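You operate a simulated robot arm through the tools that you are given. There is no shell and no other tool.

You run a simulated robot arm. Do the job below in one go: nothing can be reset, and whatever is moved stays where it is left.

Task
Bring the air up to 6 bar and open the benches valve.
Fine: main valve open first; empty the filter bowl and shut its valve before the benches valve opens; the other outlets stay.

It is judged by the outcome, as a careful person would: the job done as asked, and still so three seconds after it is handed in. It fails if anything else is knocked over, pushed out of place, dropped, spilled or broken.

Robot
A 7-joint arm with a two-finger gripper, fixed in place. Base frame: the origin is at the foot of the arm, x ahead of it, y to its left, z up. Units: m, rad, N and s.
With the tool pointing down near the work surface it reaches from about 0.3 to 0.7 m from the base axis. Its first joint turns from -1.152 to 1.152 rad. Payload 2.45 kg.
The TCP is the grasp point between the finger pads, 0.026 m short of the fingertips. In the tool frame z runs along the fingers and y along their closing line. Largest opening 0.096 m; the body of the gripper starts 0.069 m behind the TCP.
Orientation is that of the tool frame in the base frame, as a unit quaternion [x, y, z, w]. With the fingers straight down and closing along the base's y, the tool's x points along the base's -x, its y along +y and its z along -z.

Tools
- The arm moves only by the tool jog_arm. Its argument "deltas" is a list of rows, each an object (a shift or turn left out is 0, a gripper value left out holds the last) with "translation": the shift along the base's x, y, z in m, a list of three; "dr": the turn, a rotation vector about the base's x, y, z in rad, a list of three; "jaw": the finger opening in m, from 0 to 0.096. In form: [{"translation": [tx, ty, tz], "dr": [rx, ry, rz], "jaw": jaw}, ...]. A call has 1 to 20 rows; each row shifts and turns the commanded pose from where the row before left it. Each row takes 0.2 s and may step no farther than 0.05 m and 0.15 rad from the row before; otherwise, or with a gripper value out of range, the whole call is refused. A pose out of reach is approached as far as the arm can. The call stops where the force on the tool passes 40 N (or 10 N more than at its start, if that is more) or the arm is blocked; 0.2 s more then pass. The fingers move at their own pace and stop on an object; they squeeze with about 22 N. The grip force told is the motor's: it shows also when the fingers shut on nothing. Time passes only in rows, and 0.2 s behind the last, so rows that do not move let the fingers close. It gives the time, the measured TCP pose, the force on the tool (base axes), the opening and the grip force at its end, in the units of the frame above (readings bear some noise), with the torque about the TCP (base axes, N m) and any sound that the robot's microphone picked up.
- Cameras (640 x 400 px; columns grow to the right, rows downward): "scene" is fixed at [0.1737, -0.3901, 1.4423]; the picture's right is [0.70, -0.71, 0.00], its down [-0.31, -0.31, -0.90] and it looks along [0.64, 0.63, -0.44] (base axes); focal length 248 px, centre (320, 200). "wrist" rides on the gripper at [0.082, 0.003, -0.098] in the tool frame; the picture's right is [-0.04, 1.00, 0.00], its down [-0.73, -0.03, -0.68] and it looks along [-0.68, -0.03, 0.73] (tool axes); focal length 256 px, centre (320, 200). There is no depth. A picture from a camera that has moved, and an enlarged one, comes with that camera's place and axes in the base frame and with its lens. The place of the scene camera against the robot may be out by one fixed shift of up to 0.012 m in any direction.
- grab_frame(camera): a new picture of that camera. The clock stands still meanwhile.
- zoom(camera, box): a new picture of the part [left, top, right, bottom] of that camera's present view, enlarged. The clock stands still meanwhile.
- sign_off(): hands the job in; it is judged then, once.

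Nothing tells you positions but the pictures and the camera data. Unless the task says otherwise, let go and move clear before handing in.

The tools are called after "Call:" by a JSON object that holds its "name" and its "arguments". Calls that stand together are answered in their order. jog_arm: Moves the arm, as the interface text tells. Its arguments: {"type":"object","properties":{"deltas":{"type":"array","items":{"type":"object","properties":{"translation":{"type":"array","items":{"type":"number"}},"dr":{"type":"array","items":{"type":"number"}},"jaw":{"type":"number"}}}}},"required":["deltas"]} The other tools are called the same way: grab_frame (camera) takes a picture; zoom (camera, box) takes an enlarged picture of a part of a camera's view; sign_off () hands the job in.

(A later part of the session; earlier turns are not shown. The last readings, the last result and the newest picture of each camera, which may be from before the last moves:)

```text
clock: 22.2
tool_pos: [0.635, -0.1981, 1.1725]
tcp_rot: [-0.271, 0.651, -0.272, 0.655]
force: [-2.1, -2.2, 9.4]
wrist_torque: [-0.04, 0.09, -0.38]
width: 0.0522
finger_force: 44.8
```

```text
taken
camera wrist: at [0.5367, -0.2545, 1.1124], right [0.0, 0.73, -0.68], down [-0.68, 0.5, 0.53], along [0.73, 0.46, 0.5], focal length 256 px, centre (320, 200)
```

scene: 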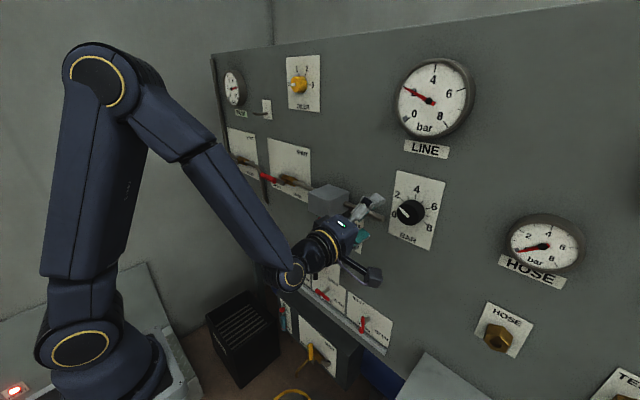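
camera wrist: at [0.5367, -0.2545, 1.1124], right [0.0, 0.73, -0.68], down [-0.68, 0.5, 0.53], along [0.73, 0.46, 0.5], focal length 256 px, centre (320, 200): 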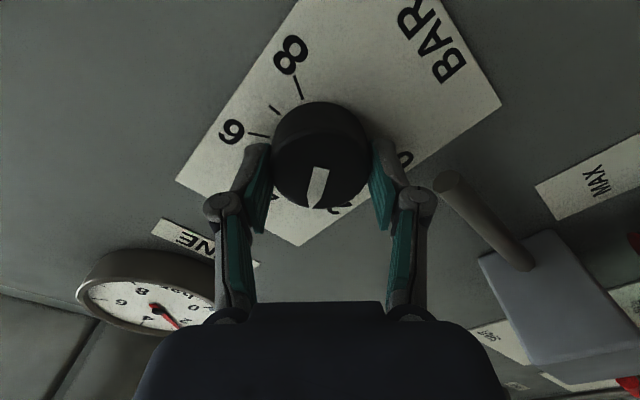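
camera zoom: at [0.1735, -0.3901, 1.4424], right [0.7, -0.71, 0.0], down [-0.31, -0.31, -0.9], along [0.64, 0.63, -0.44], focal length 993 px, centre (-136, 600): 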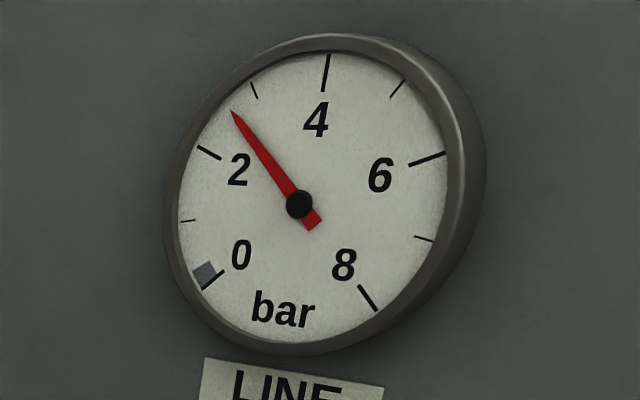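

The knob turns with the hand and the gauge rises. I'll wait briefly to see whether the needle lags.

Call:
{"name": "jog_arm", "arguments": {"deltas": [{"dr": [0, 0, 0]}, {"dr": [0, 0, 0]}, {"dr": [0, 0, 0]}, {"dr": [0, 0, 0]}]}}

Call:
{"name": "zoom", "arguments": {"camera": "scene", "box": [384, 50, 484, 150]}}

```text
clock: 23.2
tool_pos: [0.6344, -0.1981, 1.1729]
tcp_rot: [-0.272, 0.651, -0.273, 0.654]
force: [-2.0, -6.1, 15.2]
wrist_torque: [0.02, -0.47, -0.06]
width: 0.0525
finger_force: 45.0
```

```text
4.00 times, centred on (434, 100) of scene
camera zoom: at [0.1734, -0.3902, 1.4424], right [0.7, -0.71, 0.0], down [-0.31, -0.31, -0.9], along [0.64, 0.63, -0.44], focal length 993 px, centre (-136, 600)
```

zoom: 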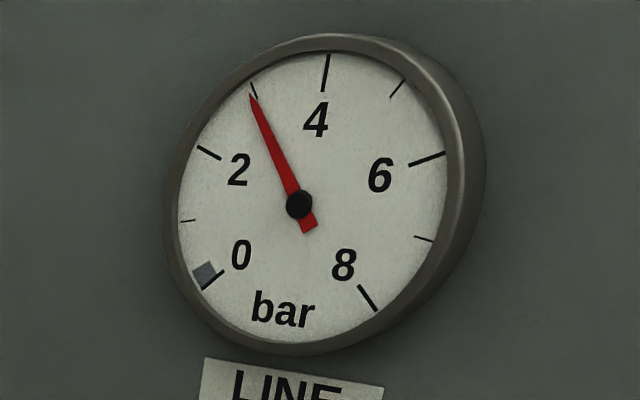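

Now LINE is about 3 bar, so roughly 0.55 rad per bar with a short lag. I'll continue turning and shift slightly to relieve the upward side load.

Call:
{"name": "jog_arm", "arguments": {"deltas": [{"translation": [0, 0, 0.001], "dr": [0.13, 0, 0]}, {"translation": [0, 0, 0.001], "dr": [0.13, 0, 0]}, {"dr": [0.13, 0, 0]}, {"dr": [0.13, 0, 0]}, {"dr": [0.13, 0, 0]}]}}

Call:
{"name": "zoom", "arguments": {"camera": "scene", "box": [384, 50, 484, 150]}}

Call:
{"name": "grab_frame", "arguments": {"camera": "wrist"}}

```text
clock: 24.4
tool_pos: [0.6335, -0.1997, 1.1735]
tcp_rot: [-0.046, 0.705, -0.05, 0.706]
force: [11.4, -17.4, 11.8]
wrist_torque: [-0.06, 0.41, -0.03]
width: 0.0523
finger_force: 45.0
```

```text
4.00 times, centred on (434, 100) of scene
camera zoom: at [0.1739, -0.3906, 1.4422], right [0.7, -0.71, 0.0], down [-0.31, -0.31, -0.9], along [0.64, 0.63, -0.44], focal length 993 px, centre (-136, 600)
```

zoom: 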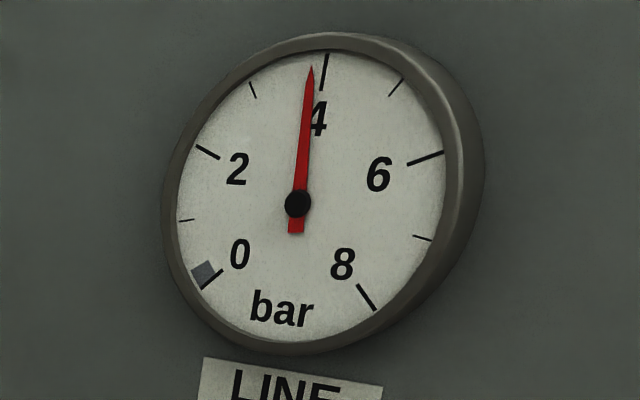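

```text
taken
camera wrist: at [0.5364, -0.2081, 1.0921], right [0.0, 1.0, -0.1], down [-0.68, 0.07, 0.73], along [0.73, 0.06, 0.68], focal length 256 px, centre (320, 200)
```

wrist: 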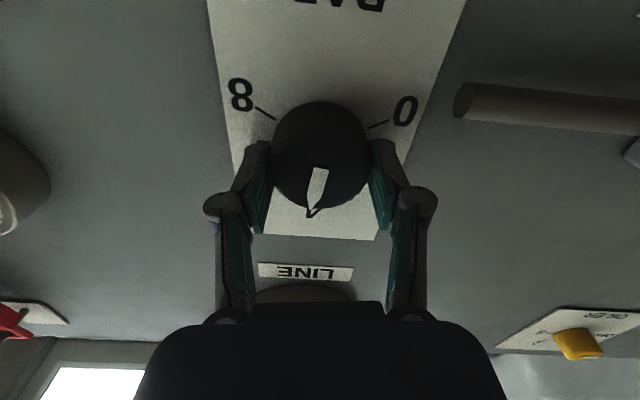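

About 3.9 bar and rising. I'll keep turning and ease the sideways load.

Call:
{"name": "jog_arm", "arguments": {"deltas": [{"translation": [0, -0.001, 0.0005], "dr": [0.13, 0, 0]}, {"translation": [0, -0.001, 0.0005], "dr": [0.13, 0, 0]}, {"translation": [0, -0.0005, 0], "dr": [0.13, 0, 0]}, {"dr": [0.13, 0, 0]}, {"dr": [0.13, 0, 0]}, {"dr": [0, 0, 0]}, {"dr": [0, 0, 0]}, {"dr": [0, 0, 0]}, {"dr": [0, 0, 0]}, {"dr": [0, 0, 0]}]}}

Call:
{"name": "zoom", "arguments": {"camera": "scene", "box": [384, 50, 484, 150]}}

Call:
{"name": "grab_frame", "arguments": {"camera": "wrist"}}

```text
clock: 26.6
tool_pos: [0.6334, -0.202, 1.1724]
tcp_rot: [0.18, 0.684, 0.179, 0.684]
force: [13.1, -17.3, -9.0]
wrist_torque: [-0.05, 0.04, -0.51]
width: 0.0518
finger_force: 45.3
```

```text
4.00 times, centred on (434, 100) of scene
camera zoom: at [0.1744, -0.3907, 1.4421], right [0.7, -0.71, 0.0], down [-0.31, -0.31, -0.9], along [0.64, 0.63, -0.44], focal length 993 px, centre (-136, 600)
```

zoom: 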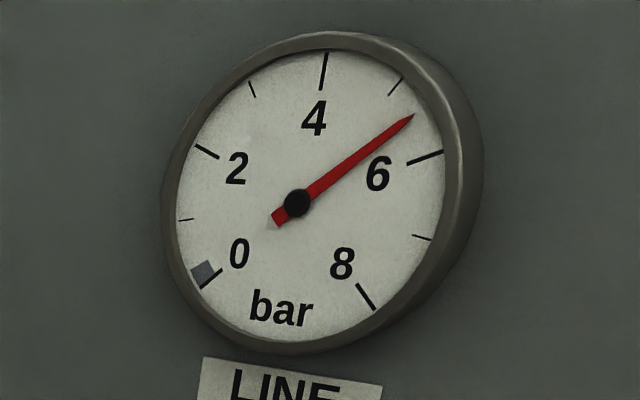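

```text
taken
camera wrist: at [0.5362, -0.1592, 1.1038], right [0.0, 0.85, 0.52], down [-0.68, -0.38, 0.63], along [0.73, -0.36, 0.58], focal length 256 px, centre (320, 200)
```

wrist: 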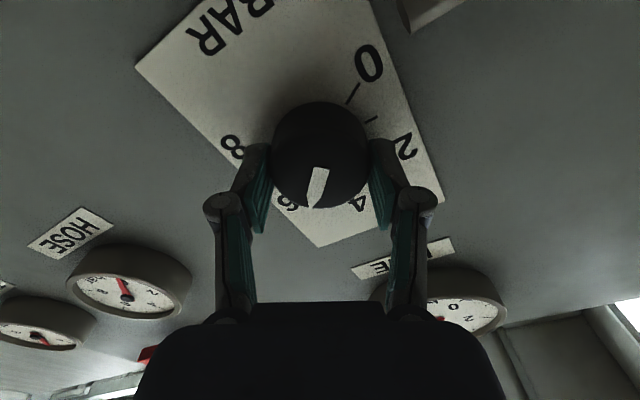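

LINE is about 5.4 bar now. I'll let it settle before the last bit.

Call:
{"name": "jog_arm", "arguments": {"deltas": [{"translation": [0, -0.001, -0.001]}, {"dr": [0, 0, 0]}, {"dr": [0, 0, 0]}, {"dr": [0, 0, 0]}, {"dr": [0, 0, 0]}, {"dr": [0, 0, 0]}]}}

Call:
{"name": "zoom", "arguments": {"camera": "scene", "box": [384, 50, 484, 150]}}

```text
clock: 28.0
tool_pos: [0.6346, -0.2018, 1.1733]
tcp_rot: [0.18, 0.684, 0.178, 0.685]
force: [6.2, -10.8, -7.3]
wrist_torque: [-0.02, -0.01, -0.2]
width: 0.052
finger_force: 44.6
```

```text
4.00 times, centred on (434, 100) of scene
camera zoom: at [0.1741, -0.3905, 1.4422], right [0.7, -0.71, 0.0], down [-0.31, -0.31, -0.9], along [0.64, 0.63, -0.44], focal length 993 px, centre (-136, 600)
```

zoom: 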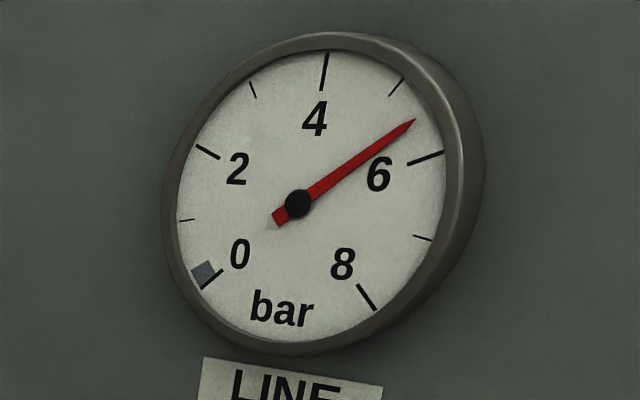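

Settled at about 5.47 bar, at 30 degrees per bar. I'll turn another 0.27 rad and let it settle.

Call:
{"name": "jog_arm", "arguments": {"deltas": [{"translation": [0, -0.0005, -0.0005], "dr": [0.09, 0, 0]}, {"translation": [0, 0, 0], "dr": [0.09, 0, 0]}, {"dr": [0.09, 0, 0]}, {"dr": [0, 0, 0]}, {"dr": [0, 0, 0]}, {"dr": [0, 0, 0]}, {"dr": [0, 0, 0]}, {"dr": [0, 0, 0]}, {"dr": [0, 0, 0]}, {"dr": [0, 0, 0]}, {"dr": [0, 0, 0]}, {"dr": [0, 0, 0]}]}}

Call:
{"name": "zoom", "arguments": {"camera": "scene", "box": [384, 50, 484, 150]}}

Call:
{"name": "grab_frame", "arguments": {"camera": "wrist"}}

```text
clock: 30.6
tool_pos: [0.6335, -0.2023, 1.1715]
tcp_rot: [0.269, 0.654, 0.268, 0.654]
force: [7.1, -9.4, -8.1]
wrist_torque: [-0.03, 0.21, -0.2]
width: 0.052
finger_force: 45.4
```

```text
4.00 times, centred on (434, 100) of scene
camera zoom: at [0.1742, -0.3905, 1.4422], right [0.7, -0.71, 0.0], down [-0.31, -0.31, -0.9], along [0.64, 0.63, -0.44], focal length 993 px, centre (-136, 600)
```

zoom: 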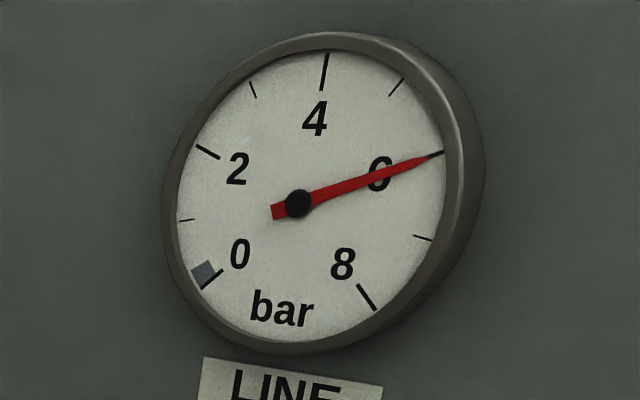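

```text
taken
camera wrist: at [0.5361, -0.1429, 1.117], right [0.0, 0.68, 0.73], down [-0.68, -0.54, 0.5], along [0.73, -0.5, 0.46], focal length 256 px, centre (320, 200)
```

wrist: 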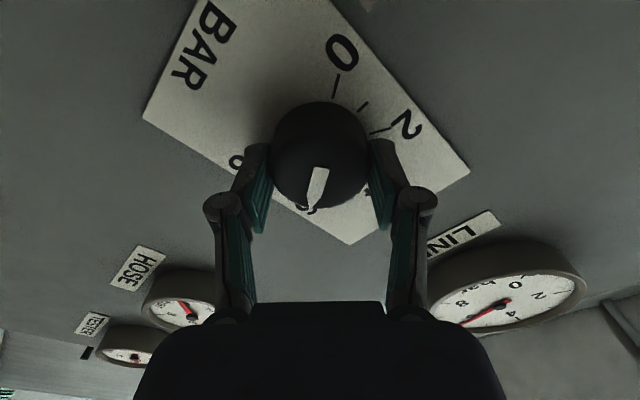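

The LINE needle sits on the 6 mark. I'll release the knob and back straight out, then re-check the gauge.

Call:
{"name": "jog_arm", "arguments": {"deltas": [{"jaw": 0.085}, {"dr": [0, 0, 0]}, {"dr": [0, 0, 0]}, {"translation": [-0.03, 0, 0]}, {"translation": [-0.04, 0, 0]}]}}

Call:
{"name": "zoom", "arguments": {"camera": "scene", "box": [384, 50, 484, 150]}}

Call:
{"name": "grab_frame", "arguments": {"camera": "scene"}}

```text
clock: 31.8
tool_pos: [0.564, -0.2024, 1.1709]
tcp_rot: [0.27, 0.653, 0.269, 0.655]
force: [-0.8, 0.9, 0.2]
wrist_torque: [-0.02, 0.03, -0.01]
width: 0.085
finger_force: 0.1
```

```text
4.00 times, centred on (434, 100) of scene
camera zoom: at [0.1738, -0.3901, 1.4423], right [0.7, -0.71, 0.0], down [-0.31, -0.31, -0.9], along [0.64, 0.63, -0.44], focal length 993 px, centre (-136, 600)
```

zoom: 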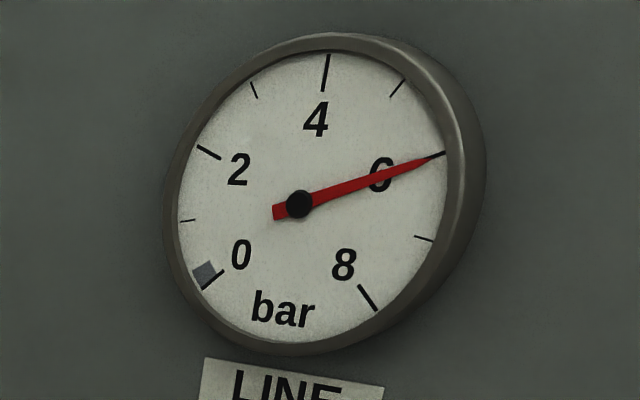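

```text
taken
```

scene: 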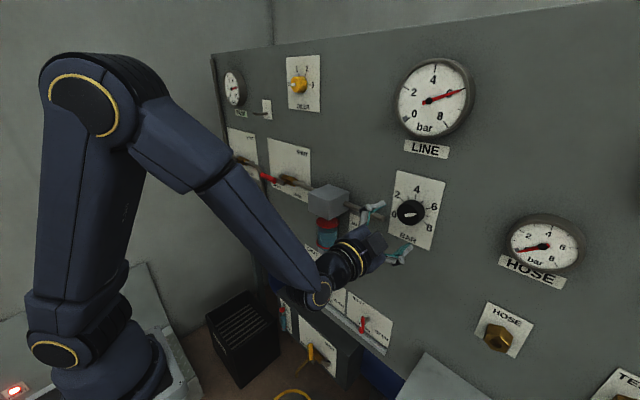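

The pressure holds at 6 bar. Next is the bowl valve. I'll descend on this clear side of the panel while rolling the hand back to level, then check how close in I can get at that height.

Call:
{"name": "jog_arm", "arguments": {"deltas": [{"translation": [-0.01, 0, -0.04], "dr": [-0.13, 0, 0]}, {"translation": [-0.01, 0, -0.042], "dr": [-0.13, 0, 0]}, {"translation": [0, 0, -0.042], "dr": [-0.13, 0, 0], "jaw": 0.05}, {"translation": [0, 0, -0.042], "dr": [-0.13, 0, 0]}, {"translation": [0, 0, -0.042], "dr": [-0.13, 0, 0]}, {"translation": [0, 0, -0.042], "dr": [-0.135, 0, 0]}, {"translation": [-0.02, 0, 0]}]}}

Call:
{"name": "grab_frame", "arguments": {"camera": "wrist"}}

Call:
{"name": "grab_frame", "arguments": {"camera": "scene"}}

```text
clock: 33.4
tool_pos: [0.525, -0.2012, 0.9206]
tcp_rot: [-0.004, 0.707, -0.002, 0.708]
force: [-0.6, -0.4, 0.5]
wrist_torque: [-0.01, -0.03, -0.01]
width: 0.05
finger_force: 0.0
```

```text
taken
camera wrist: at [0.4271, -0.1989, 0.8402], right [0.0, 1.0, 0.03], down [-0.68, -0.02, 0.73], along [0.73, -0.02, 0.68], focal length 256 px, centre (320, 200)
```

wrist: 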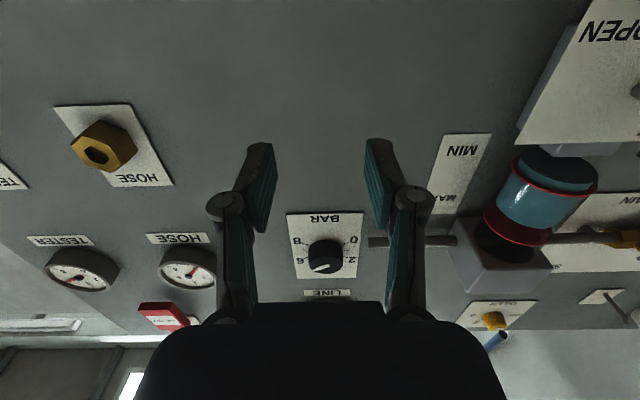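

```text
taken
```

scene: 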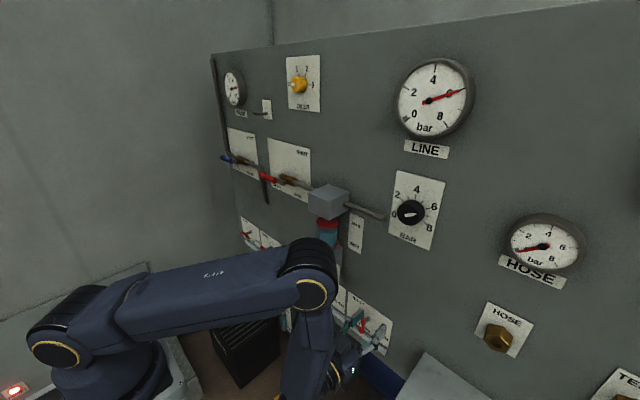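

The arm has taken a posture with its elbow high. I'll back off slightly in x and slide toward the bowl lever in stages, watching for reach limits.

Call:
{"name": "jog_arm", "arguments": {"deltas": [{"translation": [-0.02, 0.02, 0]}, {"translation": [0, 0.04, 0]}, {"translation": [0, 0.04, 0]}]}}

Call:
{"name": "grab_frame", "arguments": {"camera": "scene"}}

```text
clock: 34.2
tool_pos: [0.5065, -0.1013, 0.9208]
tcp_rot: [-0.002, 0.707, -0.002, 0.707]
force: [0.0, 0.7, -0.2]
wrist_torque: [0.02, 0.02, -0.02]
width: 0.0499
finger_force: 0.0
```

```text
taken
```

scene: 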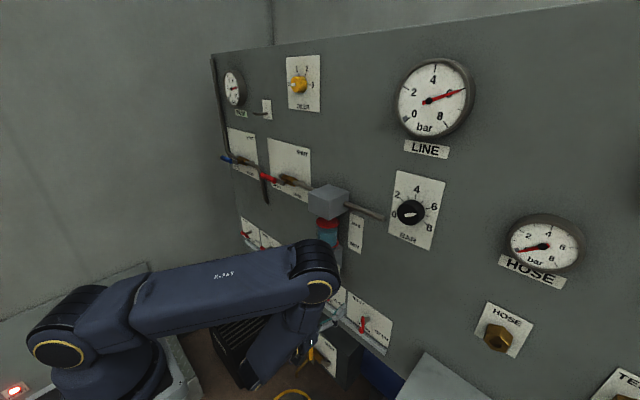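

Call:
{"name": "jog_arm", "arguments": {"deltas": [{"translation": [0, 0.03, 0]}, {"translation": [0, 0.03, 0]}]}}

Call:
{"name": "grab_frame", "arguments": {"camera": "scene"}}

Call:
{"name": "grab_frame", "arguments": {"camera": "wrist"}}

```text
clock: 34.8
tool_pos: [0.506, -0.0435, 0.9205]
tcp_rot: [-0.001, 0.707, -0.002, 0.707]
force: [-0.4, 0.3, -0.3]
wrist_torque: [0.0, 0.01, -0.03]
width: 0.0499
finger_force: 0.1
```

```text
taken
```

scene: 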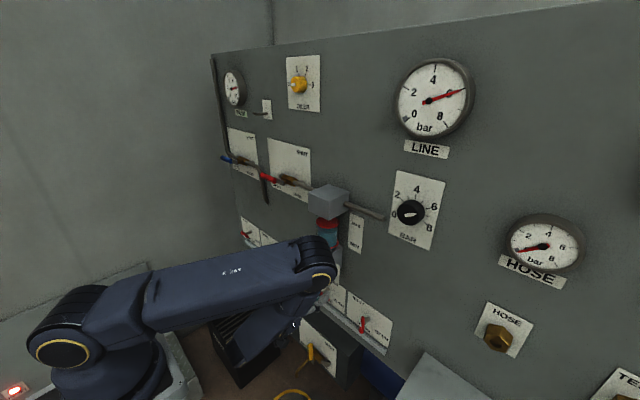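

```text
taken
camera wrist: at [0.408, -0.0405, 0.8403], right [0.0, 1.0, 0.03], down [-0.68, -0.02, 0.73], along [0.73, -0.02, 0.68], focal length 256 px, centre (320, 200)
```

wrist: 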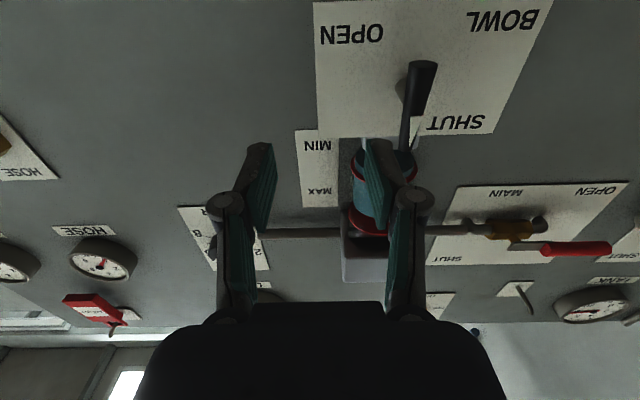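

The bowl lever checks out at about (0.572, 0.019, 0.922). I'll move across in front of it.

Call:
{"name": "jog_arm", "arguments": {"deltas": [{"translation": [0, 0.0315, 0.001]}, {"translation": [0, 0.0315, 0.001]}, {"translation": [0, 0, 0]}]}}

Call:
{"name": "grab_frame", "arguments": {"camera": "wrist"}}

Call:
{"name": "zoom", "arguments": {"camera": "scene", "box": [230, 180, 390, 280]}}

```text
clock: 35.6
tool_pos: [0.5053, 0.0204, 0.9218]
tcp_rot: [-0.001, 0.707, -0.002, 0.708]
force: [0.3, -0.1, 0.5]
wrist_torque: [0.01, 0.01, 0.0]
width: 0.0501
finger_force: 0.2
```

```text
taken
camera wrist: at [0.4064, 0.0231, 0.8415], right [0.0, 1.0, 0.04], down [-0.68, -0.03, 0.73], along [0.73, -0.02, 0.68], focal length 256 px, centre (320, 200)
```

wrist: 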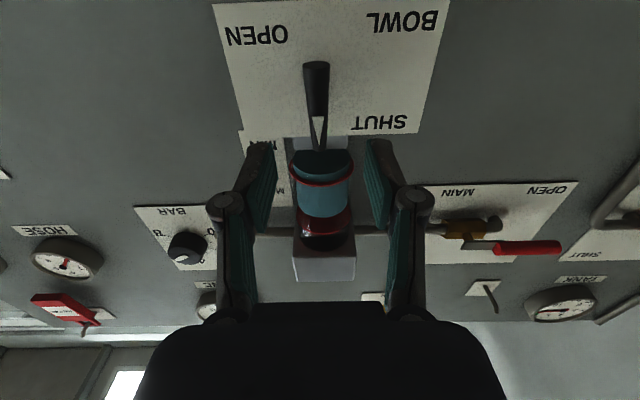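

```text
4.00 times, centred on (310, 230) of scene
camera zoom: at [0.1737, -0.3901, 1.4423], right [0.7, -0.71, 0.0], down [-0.31, -0.31, -0.9], along [0.64, 0.63, -0.44], focal length 993 px, centre (360, 80)
```

zoom: 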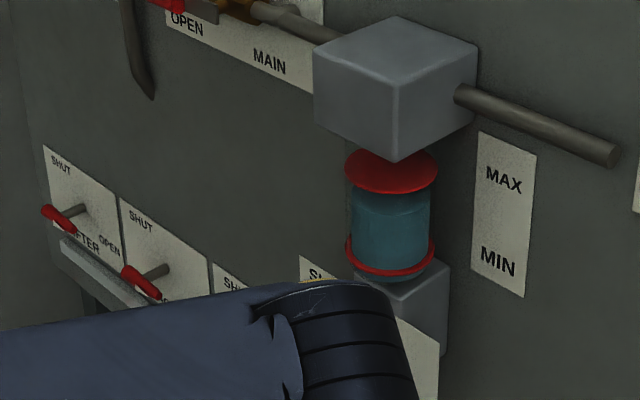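

The lever is centred between the fingers. I'll advance in small steps and check that the arm's elbow stays clear of the filter.

Call:
{"name": "jog_arm", "arguments": {"deltas": [{"translation": [0.01, -0.0005, 0]}, {"translation": [0.012, 0, 0]}]}}

Call:
{"name": "grab_frame", "arguments": {"camera": "scene"}}

Call:
{"name": "zoom", "arguments": {"camera": "scene", "box": [230, 180, 390, 280]}}

```text
clock: 36.2
tool_pos: [0.5261, 0.0217, 0.9236]
tcp_rot: [-0.002, 0.706, -0.002, 0.708]
force: [0.8, 0.1, 0.2]
wrist_torque: [-0.01, -0.02, 0.03]
width: 0.0499
finger_force: 0.1
```

```text
taken
```

scene: 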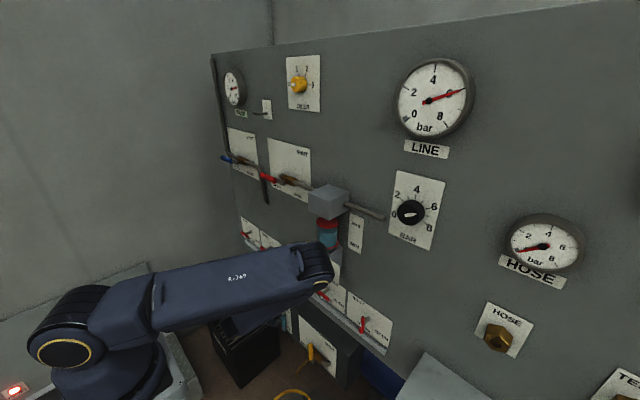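

```text
4.00 times, centred on (310, 230) of scene
camera zoom: at [0.1737, -0.3901, 1.4423], right [0.7, -0.71, 0.0], down [-0.31, -0.31, -0.9], along [0.64, 0.63, -0.44], focal length 993 px, centre (360, 80)
```

zoom: 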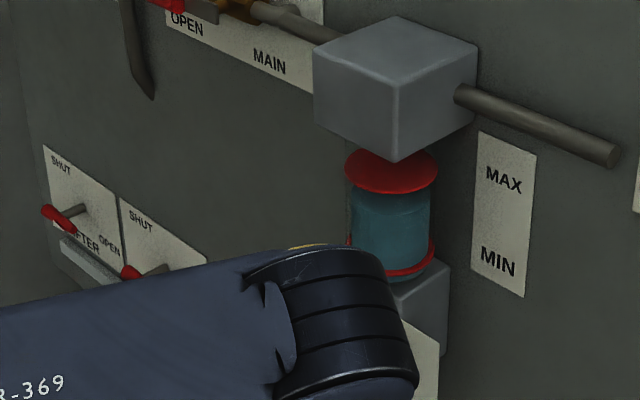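

I want a better view of the elbow before going further in.

Call:
{"name": "zoom", "arguments": {"camera": "scene", "box": [200, 220, 360, 320]}}

Call:
{"name": "zoom", "arguments": {"camera": "scene", "box": [0, 220, 288, 400]}}

Call:
{"name": "grab_frame", "arguments": {"camera": "wrist"}}

```text
4.00 times, centred on (280, 270) of scene
camera zoom: at [0.1737, -0.3901, 1.4423], right [0.7, -0.71, 0.0], down [-0.31, -0.31, -0.9], along [0.64, 0.63, -0.44], focal length 993 px, centre (480, -80)
```

zoom: 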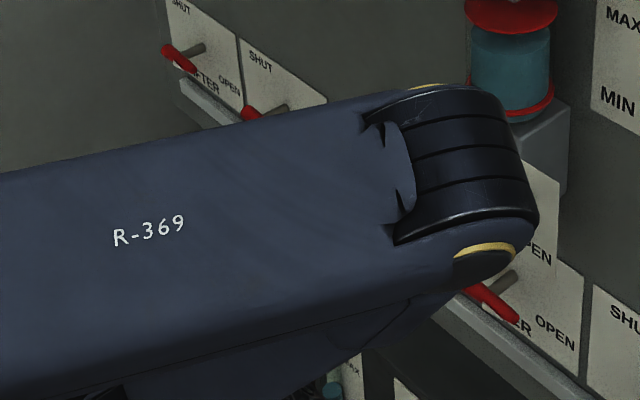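

```text
2.22 times, centred on (144, 310) of scene
camera zoom: at [0.1737, -0.3901, 1.4423], right [0.7, -0.71, 0.0], down [-0.31, -0.31, -0.9], along [0.64, 0.63, -0.44], focal length 552 px, centre (711, -44)
```

zoom: 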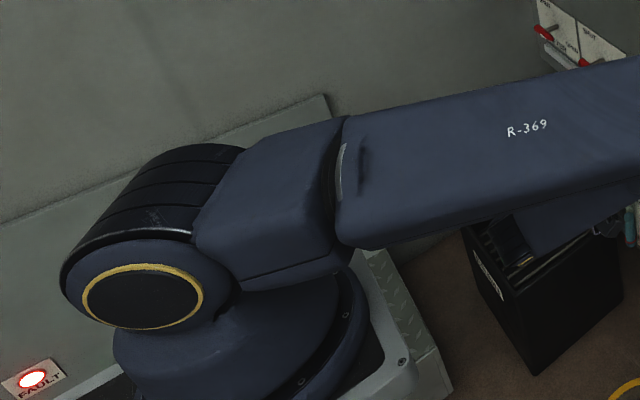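

```text
taken
camera wrist: at [0.4287, 0.0226, 0.8425], right [0.0, 1.0, 0.03], down [-0.68, -0.03, 0.73], along [0.73, -0.02, 0.68], focal length 256 px, centre (320, 200)
```

wrist: 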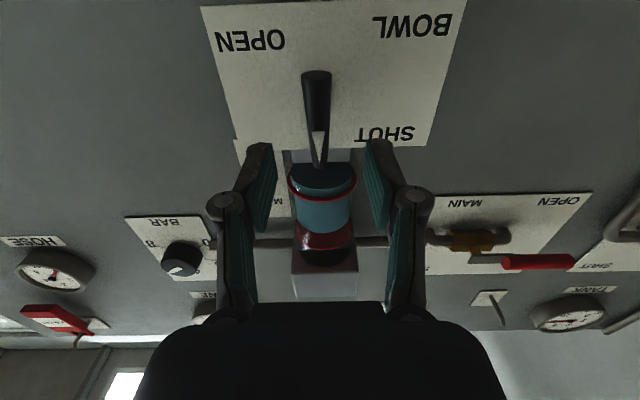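

Checking the elbow against its size in the picture, it is swung out to the right at about (0.41, -0.15, 1.15), well clear of the filter. I'll move in and straddle the bowl lever.

Call:
{"name": "jog_arm", "arguments": {"deltas": [{"translation": [0.012, -0.0005, 0]}, {"translation": [0.013, -0.0005, 0]}, {"translation": [0.012, -0.0005, -0.001]}, {"translation": [0, 0, 0]}]}}

Call:
{"name": "grab_frame", "arguments": {"camera": "wrist"}}

Call:
{"name": "grab_frame", "arguments": {"camera": "scene"}}

```text
clock: 37.2
tool_pos: [0.5633, 0.019, 0.9229]
tcp_rot: [-0.002, 0.707, -0.002, 0.708]
force: [-0.2, 0.1, 0.9]
wrist_torque: [0.0, 0.0, -0.05]
width: 0.0502
finger_force: 0.1
```

```text
taken
camera wrist: at [0.4656, 0.0211, 0.841], right [0.0, 1.0, 0.03], down [-0.68, -0.03, 0.73], along [0.73, -0.02, 0.68], focal length 256 px, centre (320, 200)
```

wrist: 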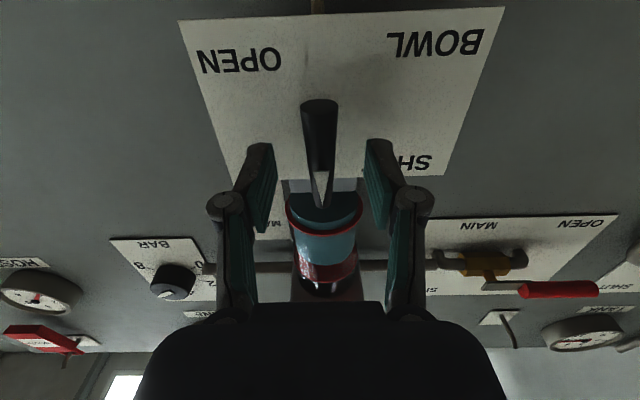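

```text
taken
```

scene: 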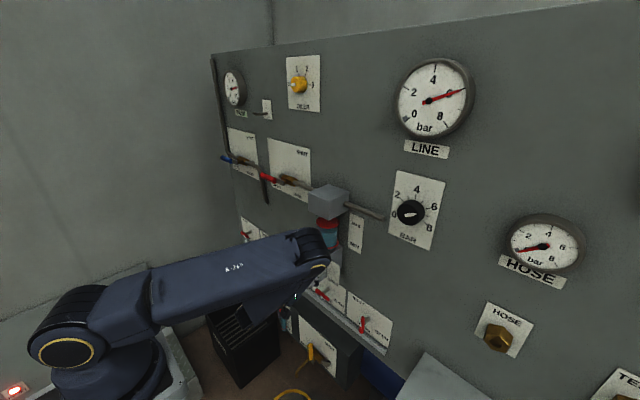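

The lever is centred between the fingers. I'll lower 3 mm to match its middle and close.

Call:
{"name": "jog_arm", "arguments": {"deltas": [{"translation": [0.001, 0, -0.003]}, {"jaw": 0.0}, {"translation": [0, 0, 0]}, {"translation": [0, 0, 0]}, {"translation": [0, 0, 0]}]}}

Call:
{"name": "grab_frame", "arguments": {"camera": "wrist"}}

```text
clock: 38.4
tool_pos: [0.565, 0.0202, 0.9192]
tcp_rot: [-0.003, 0.706, 0.0, 0.708]
force: [3.9, 8.3, -1.5]
wrist_torque: [0.17, 0.15, 0.12]
width: 0.0162
finger_force: 42.1
```

```text
taken
camera wrist: at [0.467, 0.0218, 0.8388], right [0.0, 1.0, 0.04], down [-0.68, -0.03, 0.73], along [0.73, -0.02, 0.68], focal length 256 px, centre (320, 200)
```

wrist: 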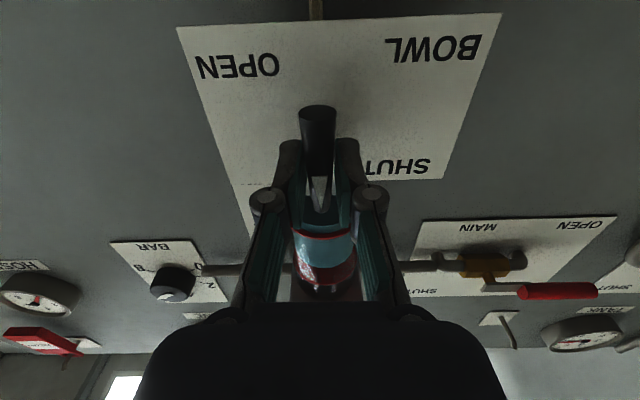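

Gripped at 16 mm. I'll turn the lever clockwise toward OPEN, in two halves.

Call:
{"name": "jog_arm", "arguments": {"deltas": [{"translation": [0, 0.001, 0], "dr": [0.131, 0, 0]}, {"dr": [0.131, 0, 0]}, {"dr": [0.131, 0, 0]}, {"dr": [0.131, 0, 0]}, {"dr": [0.131, 0, 0]}, {"dr": [0.131, 0, 0]}]}}

Call:
{"name": "grab_frame", "arguments": {"camera": "wrist"}}

Call:
{"name": "grab_frame", "arguments": {"camera": "scene"}}

```text
clock: 39.7
tool_pos: [0.5644, 0.0143, 0.9177]
tcp_rot: [0.243, 0.665, 0.231, 0.667]
force: [4.4, -2.8, -2.3]
wrist_torque: [-0.05, 0.29, 0.17]
width: 0.0158
finger_force: 42.0
stopped in row 6: the force on the tool passed its limit at 42 N (the readings are from after the stop); the commanded pose is now the measured one
```

```text
taken
camera wrist: at [0.4676, 0.0689, 0.8575], right [0.02, 0.75, 0.66], down [-0.69, -0.47, 0.55], along [0.73, -0.46, 0.51], focal length 256 px, centre (320, 200)
```

wrist: 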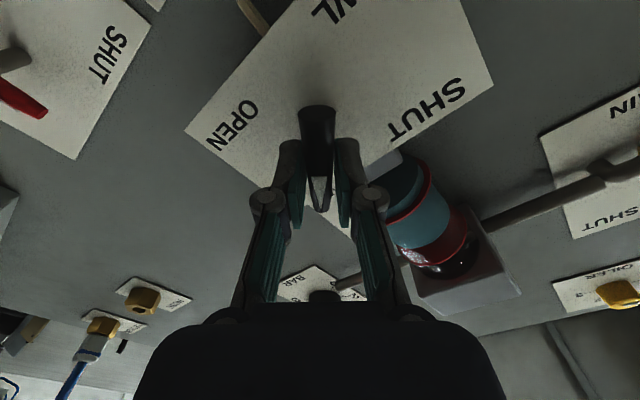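

```text
taken
```

scene: 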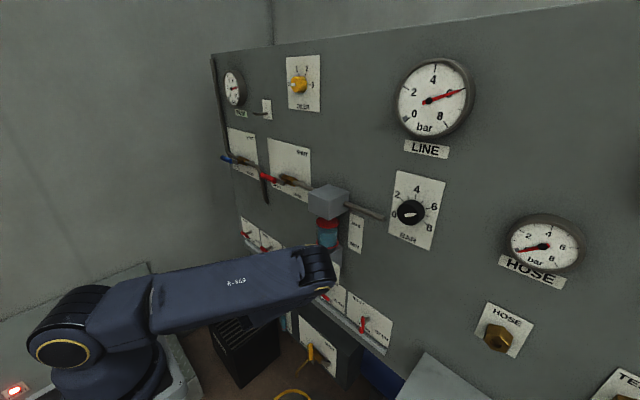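

The force limit tripped at about 40 degrees because the lever's pivot is about 9 mm below my grip point. I'll continue on an arc around that pivot.

Call:
{"name": "jog_arm", "arguments": {"deltas": [{"translation": [0, -0.0008, -0.0008], "dr": [0.125, 0, 0]}, {"translation": [0, -0.0007, -0.0009], "dr": [0.125, 0, 0]}, {"translation": [0, -0.0006, -0.0009], "dr": [0.125, 0, 0]}, {"translation": [0, -0.0005, -0.001], "dr": [0.125, 0, 0]}, {"translation": [0, -0.0003, -0.0011], "dr": [0.125, 0, 0]}]}}

Call:
{"name": "grab_frame", "arguments": {"camera": "wrist"}}

Call:
{"name": "zoom", "arguments": {"camera": "scene", "box": [270, 170, 430, 270]}}

```text
clock: 40.9
tool_pos: [0.5663, 0.0113, 0.9122]
tcp_rot: [0.437, 0.561, 0.425, 0.56]
force: [0.2, -10.8, 0.4]
wrist_torque: [0.0, 0.14, 0.58]
width: 0.0159
finger_force: 41.9
```

```text
taken
camera wrist: at [0.4677, 0.0908, 0.8967], right [0.01, 0.22, 0.98], down [-0.69, -0.71, 0.17], along [0.73, -0.67, 0.14], focal length 256 px, centre (320, 200)
```

wrist: 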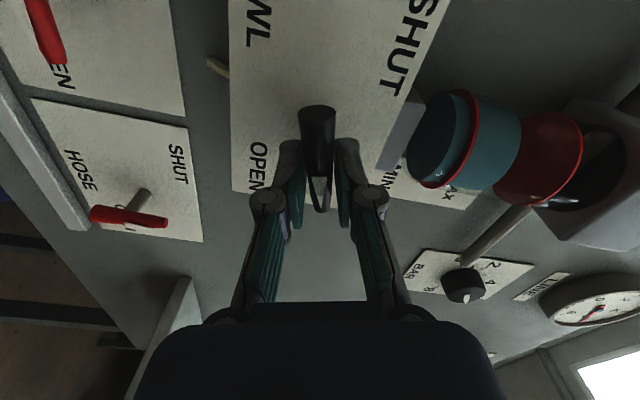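

```text
4.00 times, centred on (350, 220) of scene
camera zoom: at [0.1737, -0.3904, 1.4423], right [0.7, -0.71, 0.0], down [-0.31, -0.31, -0.9], along [0.64, 0.63, -0.44], focal length 993 px, centre (200, 120)
```

zoom: 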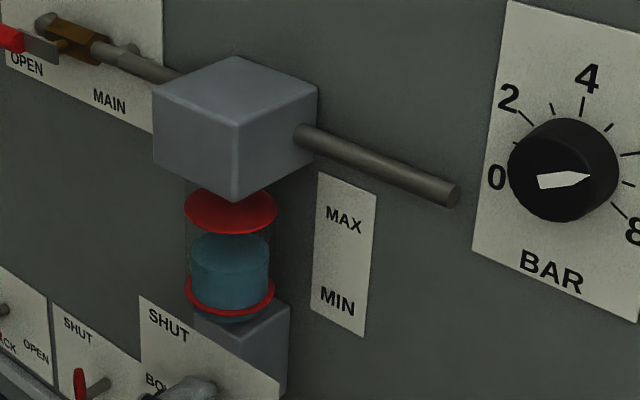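

The level in the bowl is already falling. I'll finish the turn to open and wait while it drains.

Call:
{"name": "jog_arm", "arguments": {"deltas": [{"translation": [0, -0.001, -0.0011], "dr": [0.11, 0, 0]}, {"translation": [0, -0.0005, -0.0008], "dr": [0.08, 0, 0]}, {"dr": [0, 0, 0]}, {"dr": [0, 0, 0]}, {"dr": [0, 0, 0]}, {"dr": [0, 0, 0]}, {"dr": [0, 0, 0]}, {"dr": [0, 0, 0]}, {"dr": [0, 0, 0]}, {"dr": [0, 0, 0]}]}}

Call:
{"name": "zoom", "arguments": {"camera": "scene", "box": [270, 170, 430, 270]}}

Call:
{"name": "grab_frame", "arguments": {"camera": "wrist"}}

```text
clock: 43.1
tool_pos: [0.5649, 0.0091, 0.9099]
tcp_rot: [0.488, 0.519, 0.476, 0.516]
force: [5.4, -2.5, -1.7]
wrist_torque: [0.05, 0.06, 0.23]
width: 0.0155
finger_force: 42.0
```

```text
4.00 times, centred on (350, 220) of scene
camera zoom: at [0.1739, -0.3901, 1.4423], right [0.7, -0.71, 0.0], down [-0.31, -0.31, -0.9], along [0.64, 0.63, -0.44], focal length 993 px, centre (200, 120)
```

zoom: 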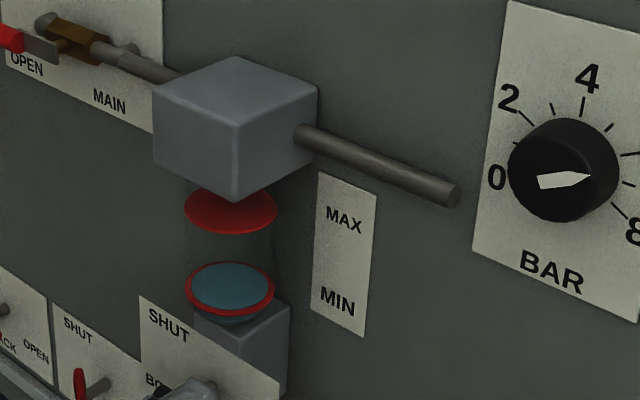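

```text
taken
camera wrist: at [0.4675, 0.0919, 0.9104], right [0.01, 0.03, 1.0], down [-0.69, -0.73, 0.03], along [0.73, -0.69, 0.01], focal length 256 px, centre (320, 200)
```

wrist: 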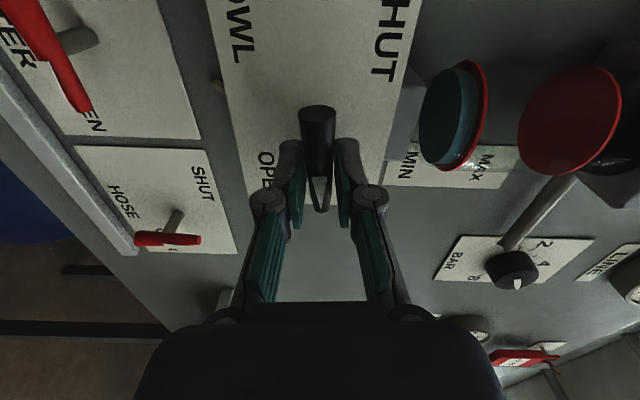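

Nearly empty. I'll wait longer for the bowl to drain completely.

Call:
{"name": "jog_arm", "arguments": {"deltas": [{"dr": [0, 0, 0]}, {"dr": [0, 0, 0]}, {"dr": [0, 0, 0]}, {"dr": [0, 0, 0]}, {"dr": [0, 0, 0]}, {"dr": [0, 0, 0]}, {"dr": [0, 0, 0]}, {"dr": [0, 0, 0]}, {"dr": [0, 0, 0]}, {"dr": [0, 0, 0]}]}}

Call:
{"name": "zoom", "arguments": {"camera": "scene", "box": [270, 170, 430, 270]}}

Call:
{"name": "zoom", "arguments": {"camera": "wrist", "box": [380, 20, 640, 200]}}

Call:
{"name": "zoom", "arguments": {"camera": "scene", "box": [384, 50, 484, 150]}}

```text
clock: 45.3
tool_pos: [0.5653, 0.0103, 0.9104]
tcp_rot: [0.487, 0.519, 0.476, 0.516]
force: [4.6, 0.0, -1.3]
wrist_torque: [0.03, -0.03, -0.01]
width: 0.0158
finger_force: 42.2
```

```text
4.00 times, centred on (350, 220) of scene
camera zoom: at [0.1739, -0.3901, 1.4423], right [0.7, -0.71, 0.0], down [-0.31, -0.31, -0.9], along [0.64, 0.63, -0.44], focal length 993 px, centre (200, 120)
```

zoom: 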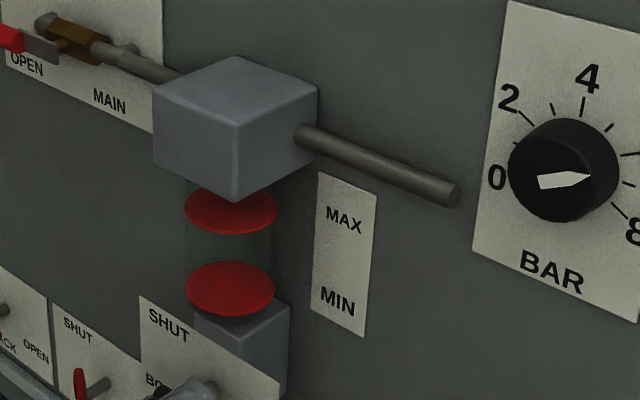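

```text
2.22 times, centred on (510, 110) of wrist
camera zoom: at [0.4675, 0.092, 0.9104], right [0.01, 0.03, 1.0], down [-0.69, -0.73, 0.03], along [0.73, -0.69, 0.01], focal length 569 px, centre (-102, 400)
```

zoom: 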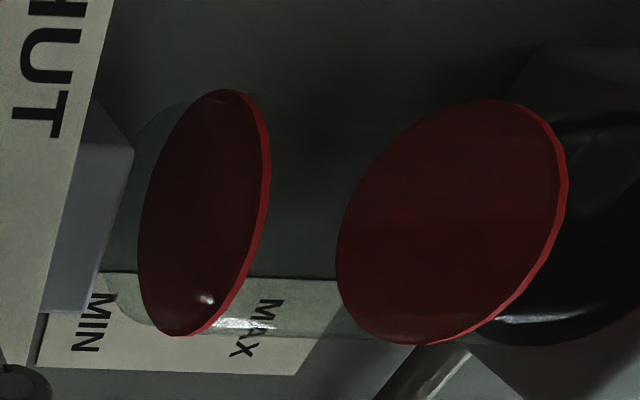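

```text
4.00 times, centred on (434, 100) of scene
camera zoom: at [0.1739, -0.3901, 1.4423], right [0.7, -0.71, 0.0], down [-0.31, -0.31, -0.9], along [0.64, 0.63, -0.44], focal length 993 px, centre (-136, 600)
```

zoom: 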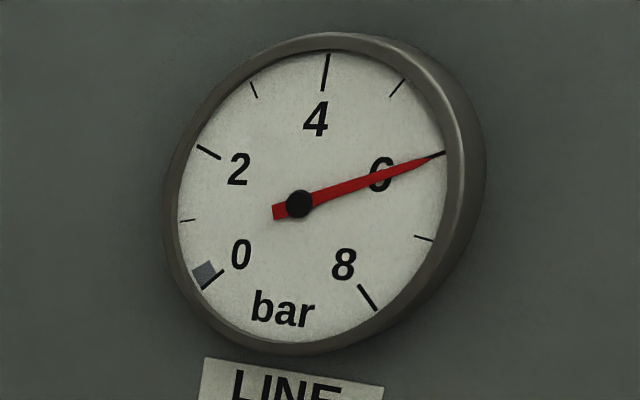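

The bowl is empty and LINE still reads 6. I'll wait one more second to be sure, then turn the lever back to SHUT along the same arc.

Call:
{"name": "jog_arm", "arguments": {"deltas": [{"dr": [0, 0, 0]}, {"dr": [0, 0, 0]}, {"dr": [0, 0, 0]}, {"dr": [0, 0, 0]}, {"dr": [0, 0, 0]}, {"dr": [0, 0, 0]}, {"translation": [0, 0.0002, 0.0012], "dr": [-0.126, 0, 0]}, {"translation": [0, 0.0003, 0.0012], "dr": [-0.126, 0, 0]}, {"translation": [0, 0.0004, 0.0011], "dr": [-0.126, 0, 0]}, {"translation": [0, 0.0006, 0.00105], "dr": [-0.126, 0, 0]}, {"translation": [0, 0.0007, 0.001], "dr": [-0.126, 0, 0]}, {"translation": [0, 0.0008, 0.0009], "dr": [-0.126, 0, 0]}]}}

```text
clock: 47.9
tool_pos: [0.5646, 0.0136, 0.9171]
tcp_rot: [0.262, 0.659, 0.249, 0.66]
force: [18.0, 2.7, -7.1]
wrist_torque: [-0.04, 0.53, 0.47]
width: 0.016
finger_force: 41.7
```

Call:
{"name": "jog_arm", "arguments": {"deltas": [{"translation": [0.001, 0.0009, 0.0008], "dr": [-0.126, 0, 0]}, {"translation": [0, 0.001, 0.0006], "dr": [-0.126, 0, 0]}, {"translation": [0, 0.0011, 0.0005], "dr": [-0.126, 0, 0]}, {"translation": [0, 0.0011, 0.0003], "dr": [-0.126, 0, 0]}, {"translation": [0, 0.0012, 0.0002], "dr": [-0.126, 0, 0]}]}}

Call:
{"name": "grab_frame", "arguments": {"camera": "wrist"}}

```text
clock: 49.1
tool_pos: [0.5655, 0.0189, 0.9192]
tcp_rot: [0.043, 0.704, 0.033, 0.708]
force: [-21.6, 0.2, -0.9]
wrist_torque: [-0.06, -0.62, -0.09]
width: 0.0158
finger_force: 41.5
```

```text
taken
camera wrist: at [0.4675, 0.0319, 0.8393], right [0.01, 0.99, 0.15], down [-0.68, -0.1, 0.72], along [0.73, -0.11, 0.68], focal length 256 px, centre (320, 200)
```

wrist: 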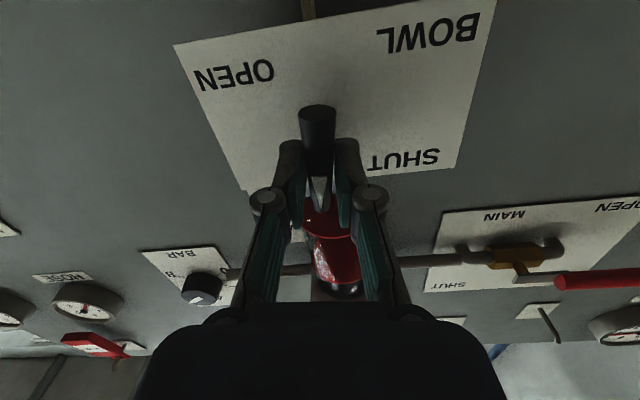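

About 6 degrees remain. I'll finish turning the lever up to its SHUT stop.

Call:
{"name": "jog_arm", "arguments": {"deltas": [{"translation": [-0.0005, 0.0006, 0.0001], "dr": [-0.06, 0, 0]}, {"translation": [0, 0.0006, 0], "dr": [-0.06, 0, 0]}, {"dr": [-0.04, 0, 0]}, {"dr": [0, 0, 0]}]}}

Call:
{"name": "grab_frame", "arguments": {"camera": "wrist"}}

```text
clock: 50.1
tool_pos: [0.5649, 0.0203, 0.9204]
tcp_rot: [-0.011, 0.704, -0.022, 0.71]
force: [-21.7, 0.1, -3.4]
wrist_torque: [1.24, 0.19, 0.01]
width: 0.0163
finger_force: 42.2
```

```text
taken
camera wrist: at [0.4676, 0.0202, 0.8383], right [0.01, 1.0, -0.01], down [-0.68, 0.01, 0.73], along [0.73, -0.01, 0.68], focal length 256 px, centre (320, 200)
```

wrist: 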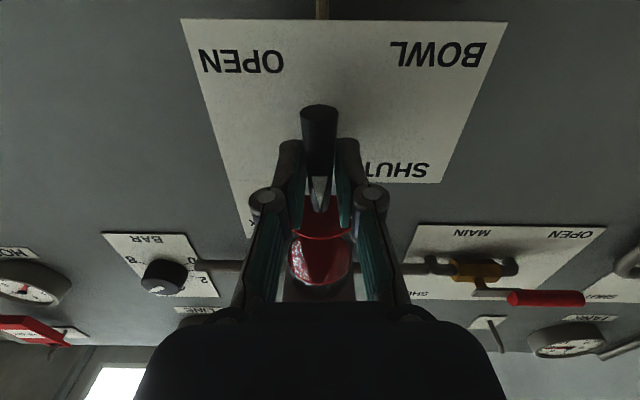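

The torque shows the lever is against its SHUT stop. I'll release it and back straight out.

Call:
{"name": "jog_arm", "arguments": {"deltas": [{"dr": [0.03, 0, 0]}, {"jaw": 0.05}, {"dr": [0, 0, 0]}, {"dr": [0, 0, 0]}, {"translation": [-0.02, 0, 0]}, {"translation": [-0.02, 0, 0]}, {"translation": [-0.015, 0, 0]}]}}

Call:
{"name": "grab_frame", "arguments": {"camera": "wrist"}}

Call:
{"name": "grab_frame", "arguments": {"camera": "scene"}}

Call:
{"name": "zoom", "arguments": {"camera": "scene", "box": [270, 170, 430, 270]}}

```text
clock: 51.7
tool_pos: [0.51, 0.0193, 0.9217]
tcp_rot: [-0.001, 0.703, -0.013, 0.711]
force: [0.2, 0.2, 0.4]
wrist_torque: [-0.02, 0.04, 0.03]
width: 0.0499
finger_force: 0.0
```

```text
taken
camera wrist: at [0.4121, 0.0215, 0.8397], right [0.02, 1.0, 0.02], down [-0.69, -0.01, 0.73], along [0.73, -0.03, 0.69], focal length 256 px, centre (320, 200)
```

wrist: 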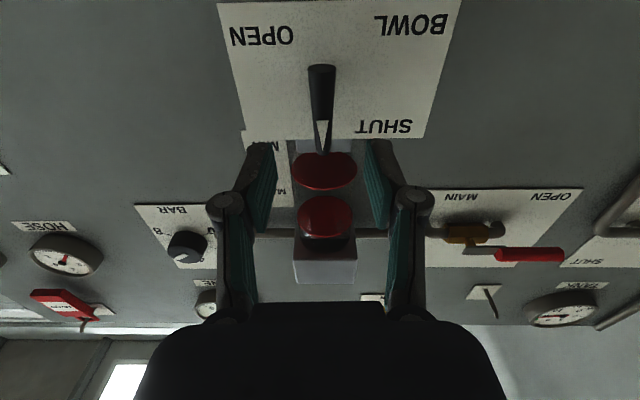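

```text
taken
```

scene: 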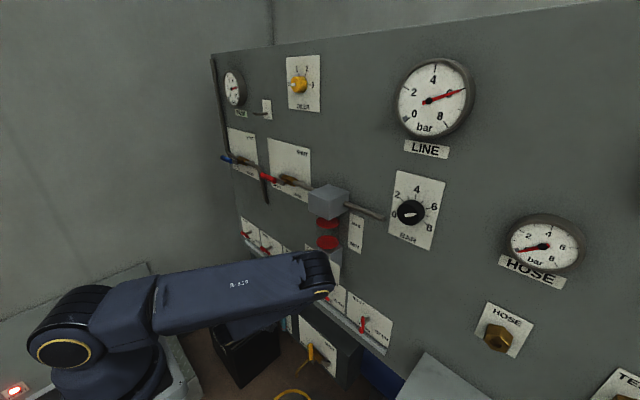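

```text
4.00 times, centred on (350, 220) of scene
camera zoom: at [0.1738, -0.3901, 1.4423], right [0.7, -0.71, 0.0], down [-0.31, -0.31, -0.9], along [0.64, 0.63, -0.44], focal length 993 px, centre (200, 120)
```

zoom: 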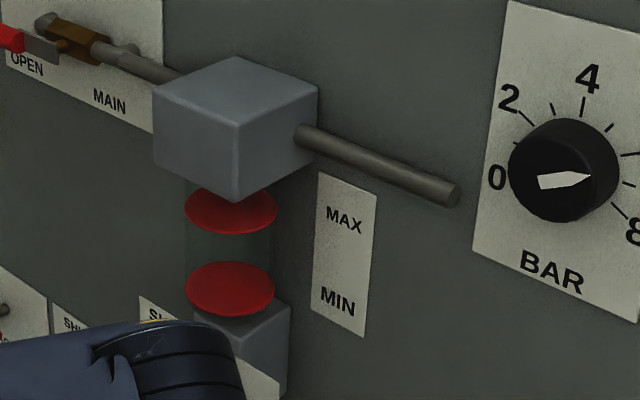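

The bowl is empty and its lever is back at SHUT. I'll move left at a safe distance to in front of the benches valve, then descend.

Call:
{"name": "jog_arm", "arguments": {"deltas": [{"translation": [0.01, 0.04, 0]}, {"translation": [0.01, 0.04, 0]}, {"translation": [0.01, 0.04, -0.01]}, {"translation": [0.01, 0.04, -0.02]}, {"translation": [0, 0.04, -0.03]}, {"translation": [0, 0, -0.03]}]}}

Call:
{"name": "grab_frame", "arguments": {"camera": "wrist"}}

Call:
{"name": "grab_frame", "arguments": {"camera": "scene"}}

```text
clock: 53.1
tool_pos: [0.5519, 0.2211, 0.8326]
tcp_rot: [0.0, 0.704, -0.012, 0.71]
force: [0.4, -0.1, 0.7]
wrist_torque: [0.04, -0.02, 0.01]
width: 0.05
finger_force: 0.1
```

```text
taken
camera wrist: at [0.4538, 0.2235, 0.7506], right [0.02, 1.0, 0.02], down [-0.69, -0.01, 0.73], along [0.73, -0.03, 0.69], focal length 256 px, centre (320, 200)
```

wrist: 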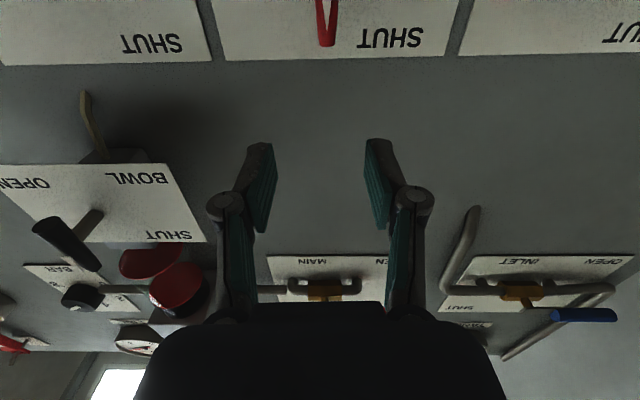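

```text
taken
```

scene: 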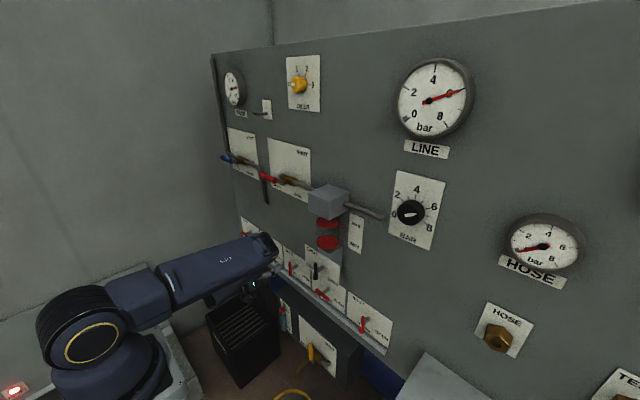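

The benches lever is straight ahead. I'll lower until I can see it fully.

Call:
{"name": "jog_arm", "arguments": {"deltas": [{"translation": [0, 0, -0.03]}, {"translation": [0, 0, -0.03]}, {"translation": [0, 0, 0]}]}}

Call:
{"name": "grab_frame", "arguments": {"camera": "wrist"}}

Call:
{"name": "zoom", "arguments": {"camera": "scene", "box": [240, 235, 340, 297]}}

```text
clock: 53.9
tool_pos: [0.5484, 0.2204, 0.7709]
tcp_rot: [-0.001, 0.704, -0.011, 0.71]
force: [0.0, 1.0, 0.3]
wrist_torque: [0.01, -0.02, -0.01]
width: 0.0502
finger_force: 0.0
```

```text
taken
camera wrist: at [0.4526, 0.2236, 0.6889], right [0.01, 1.0, 0.02], down [-0.69, -0.01, 0.73], along [0.73, -0.03, 0.69], focal length 256 px, centre (320, 200)
```

wrist: 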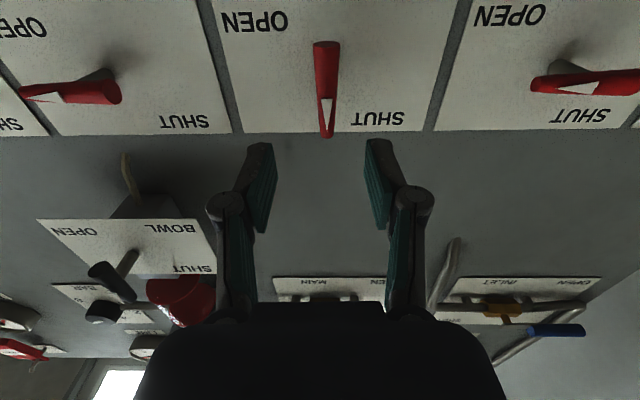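

```text
6.40 times, centred on (290, 266) of scene
camera zoom: at [0.1737, -0.3901, 1.4423], right [0.7, -0.71, 0.0], down [-0.31, -0.31, -0.9], along [0.64, 0.63, -0.44], focal length 1589 px, centre (512, -222)
```

zoom: 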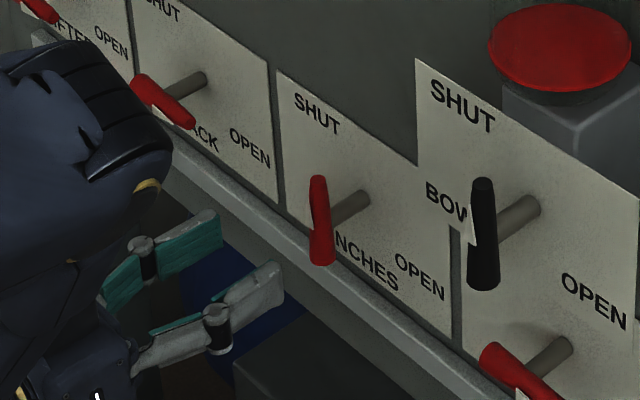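

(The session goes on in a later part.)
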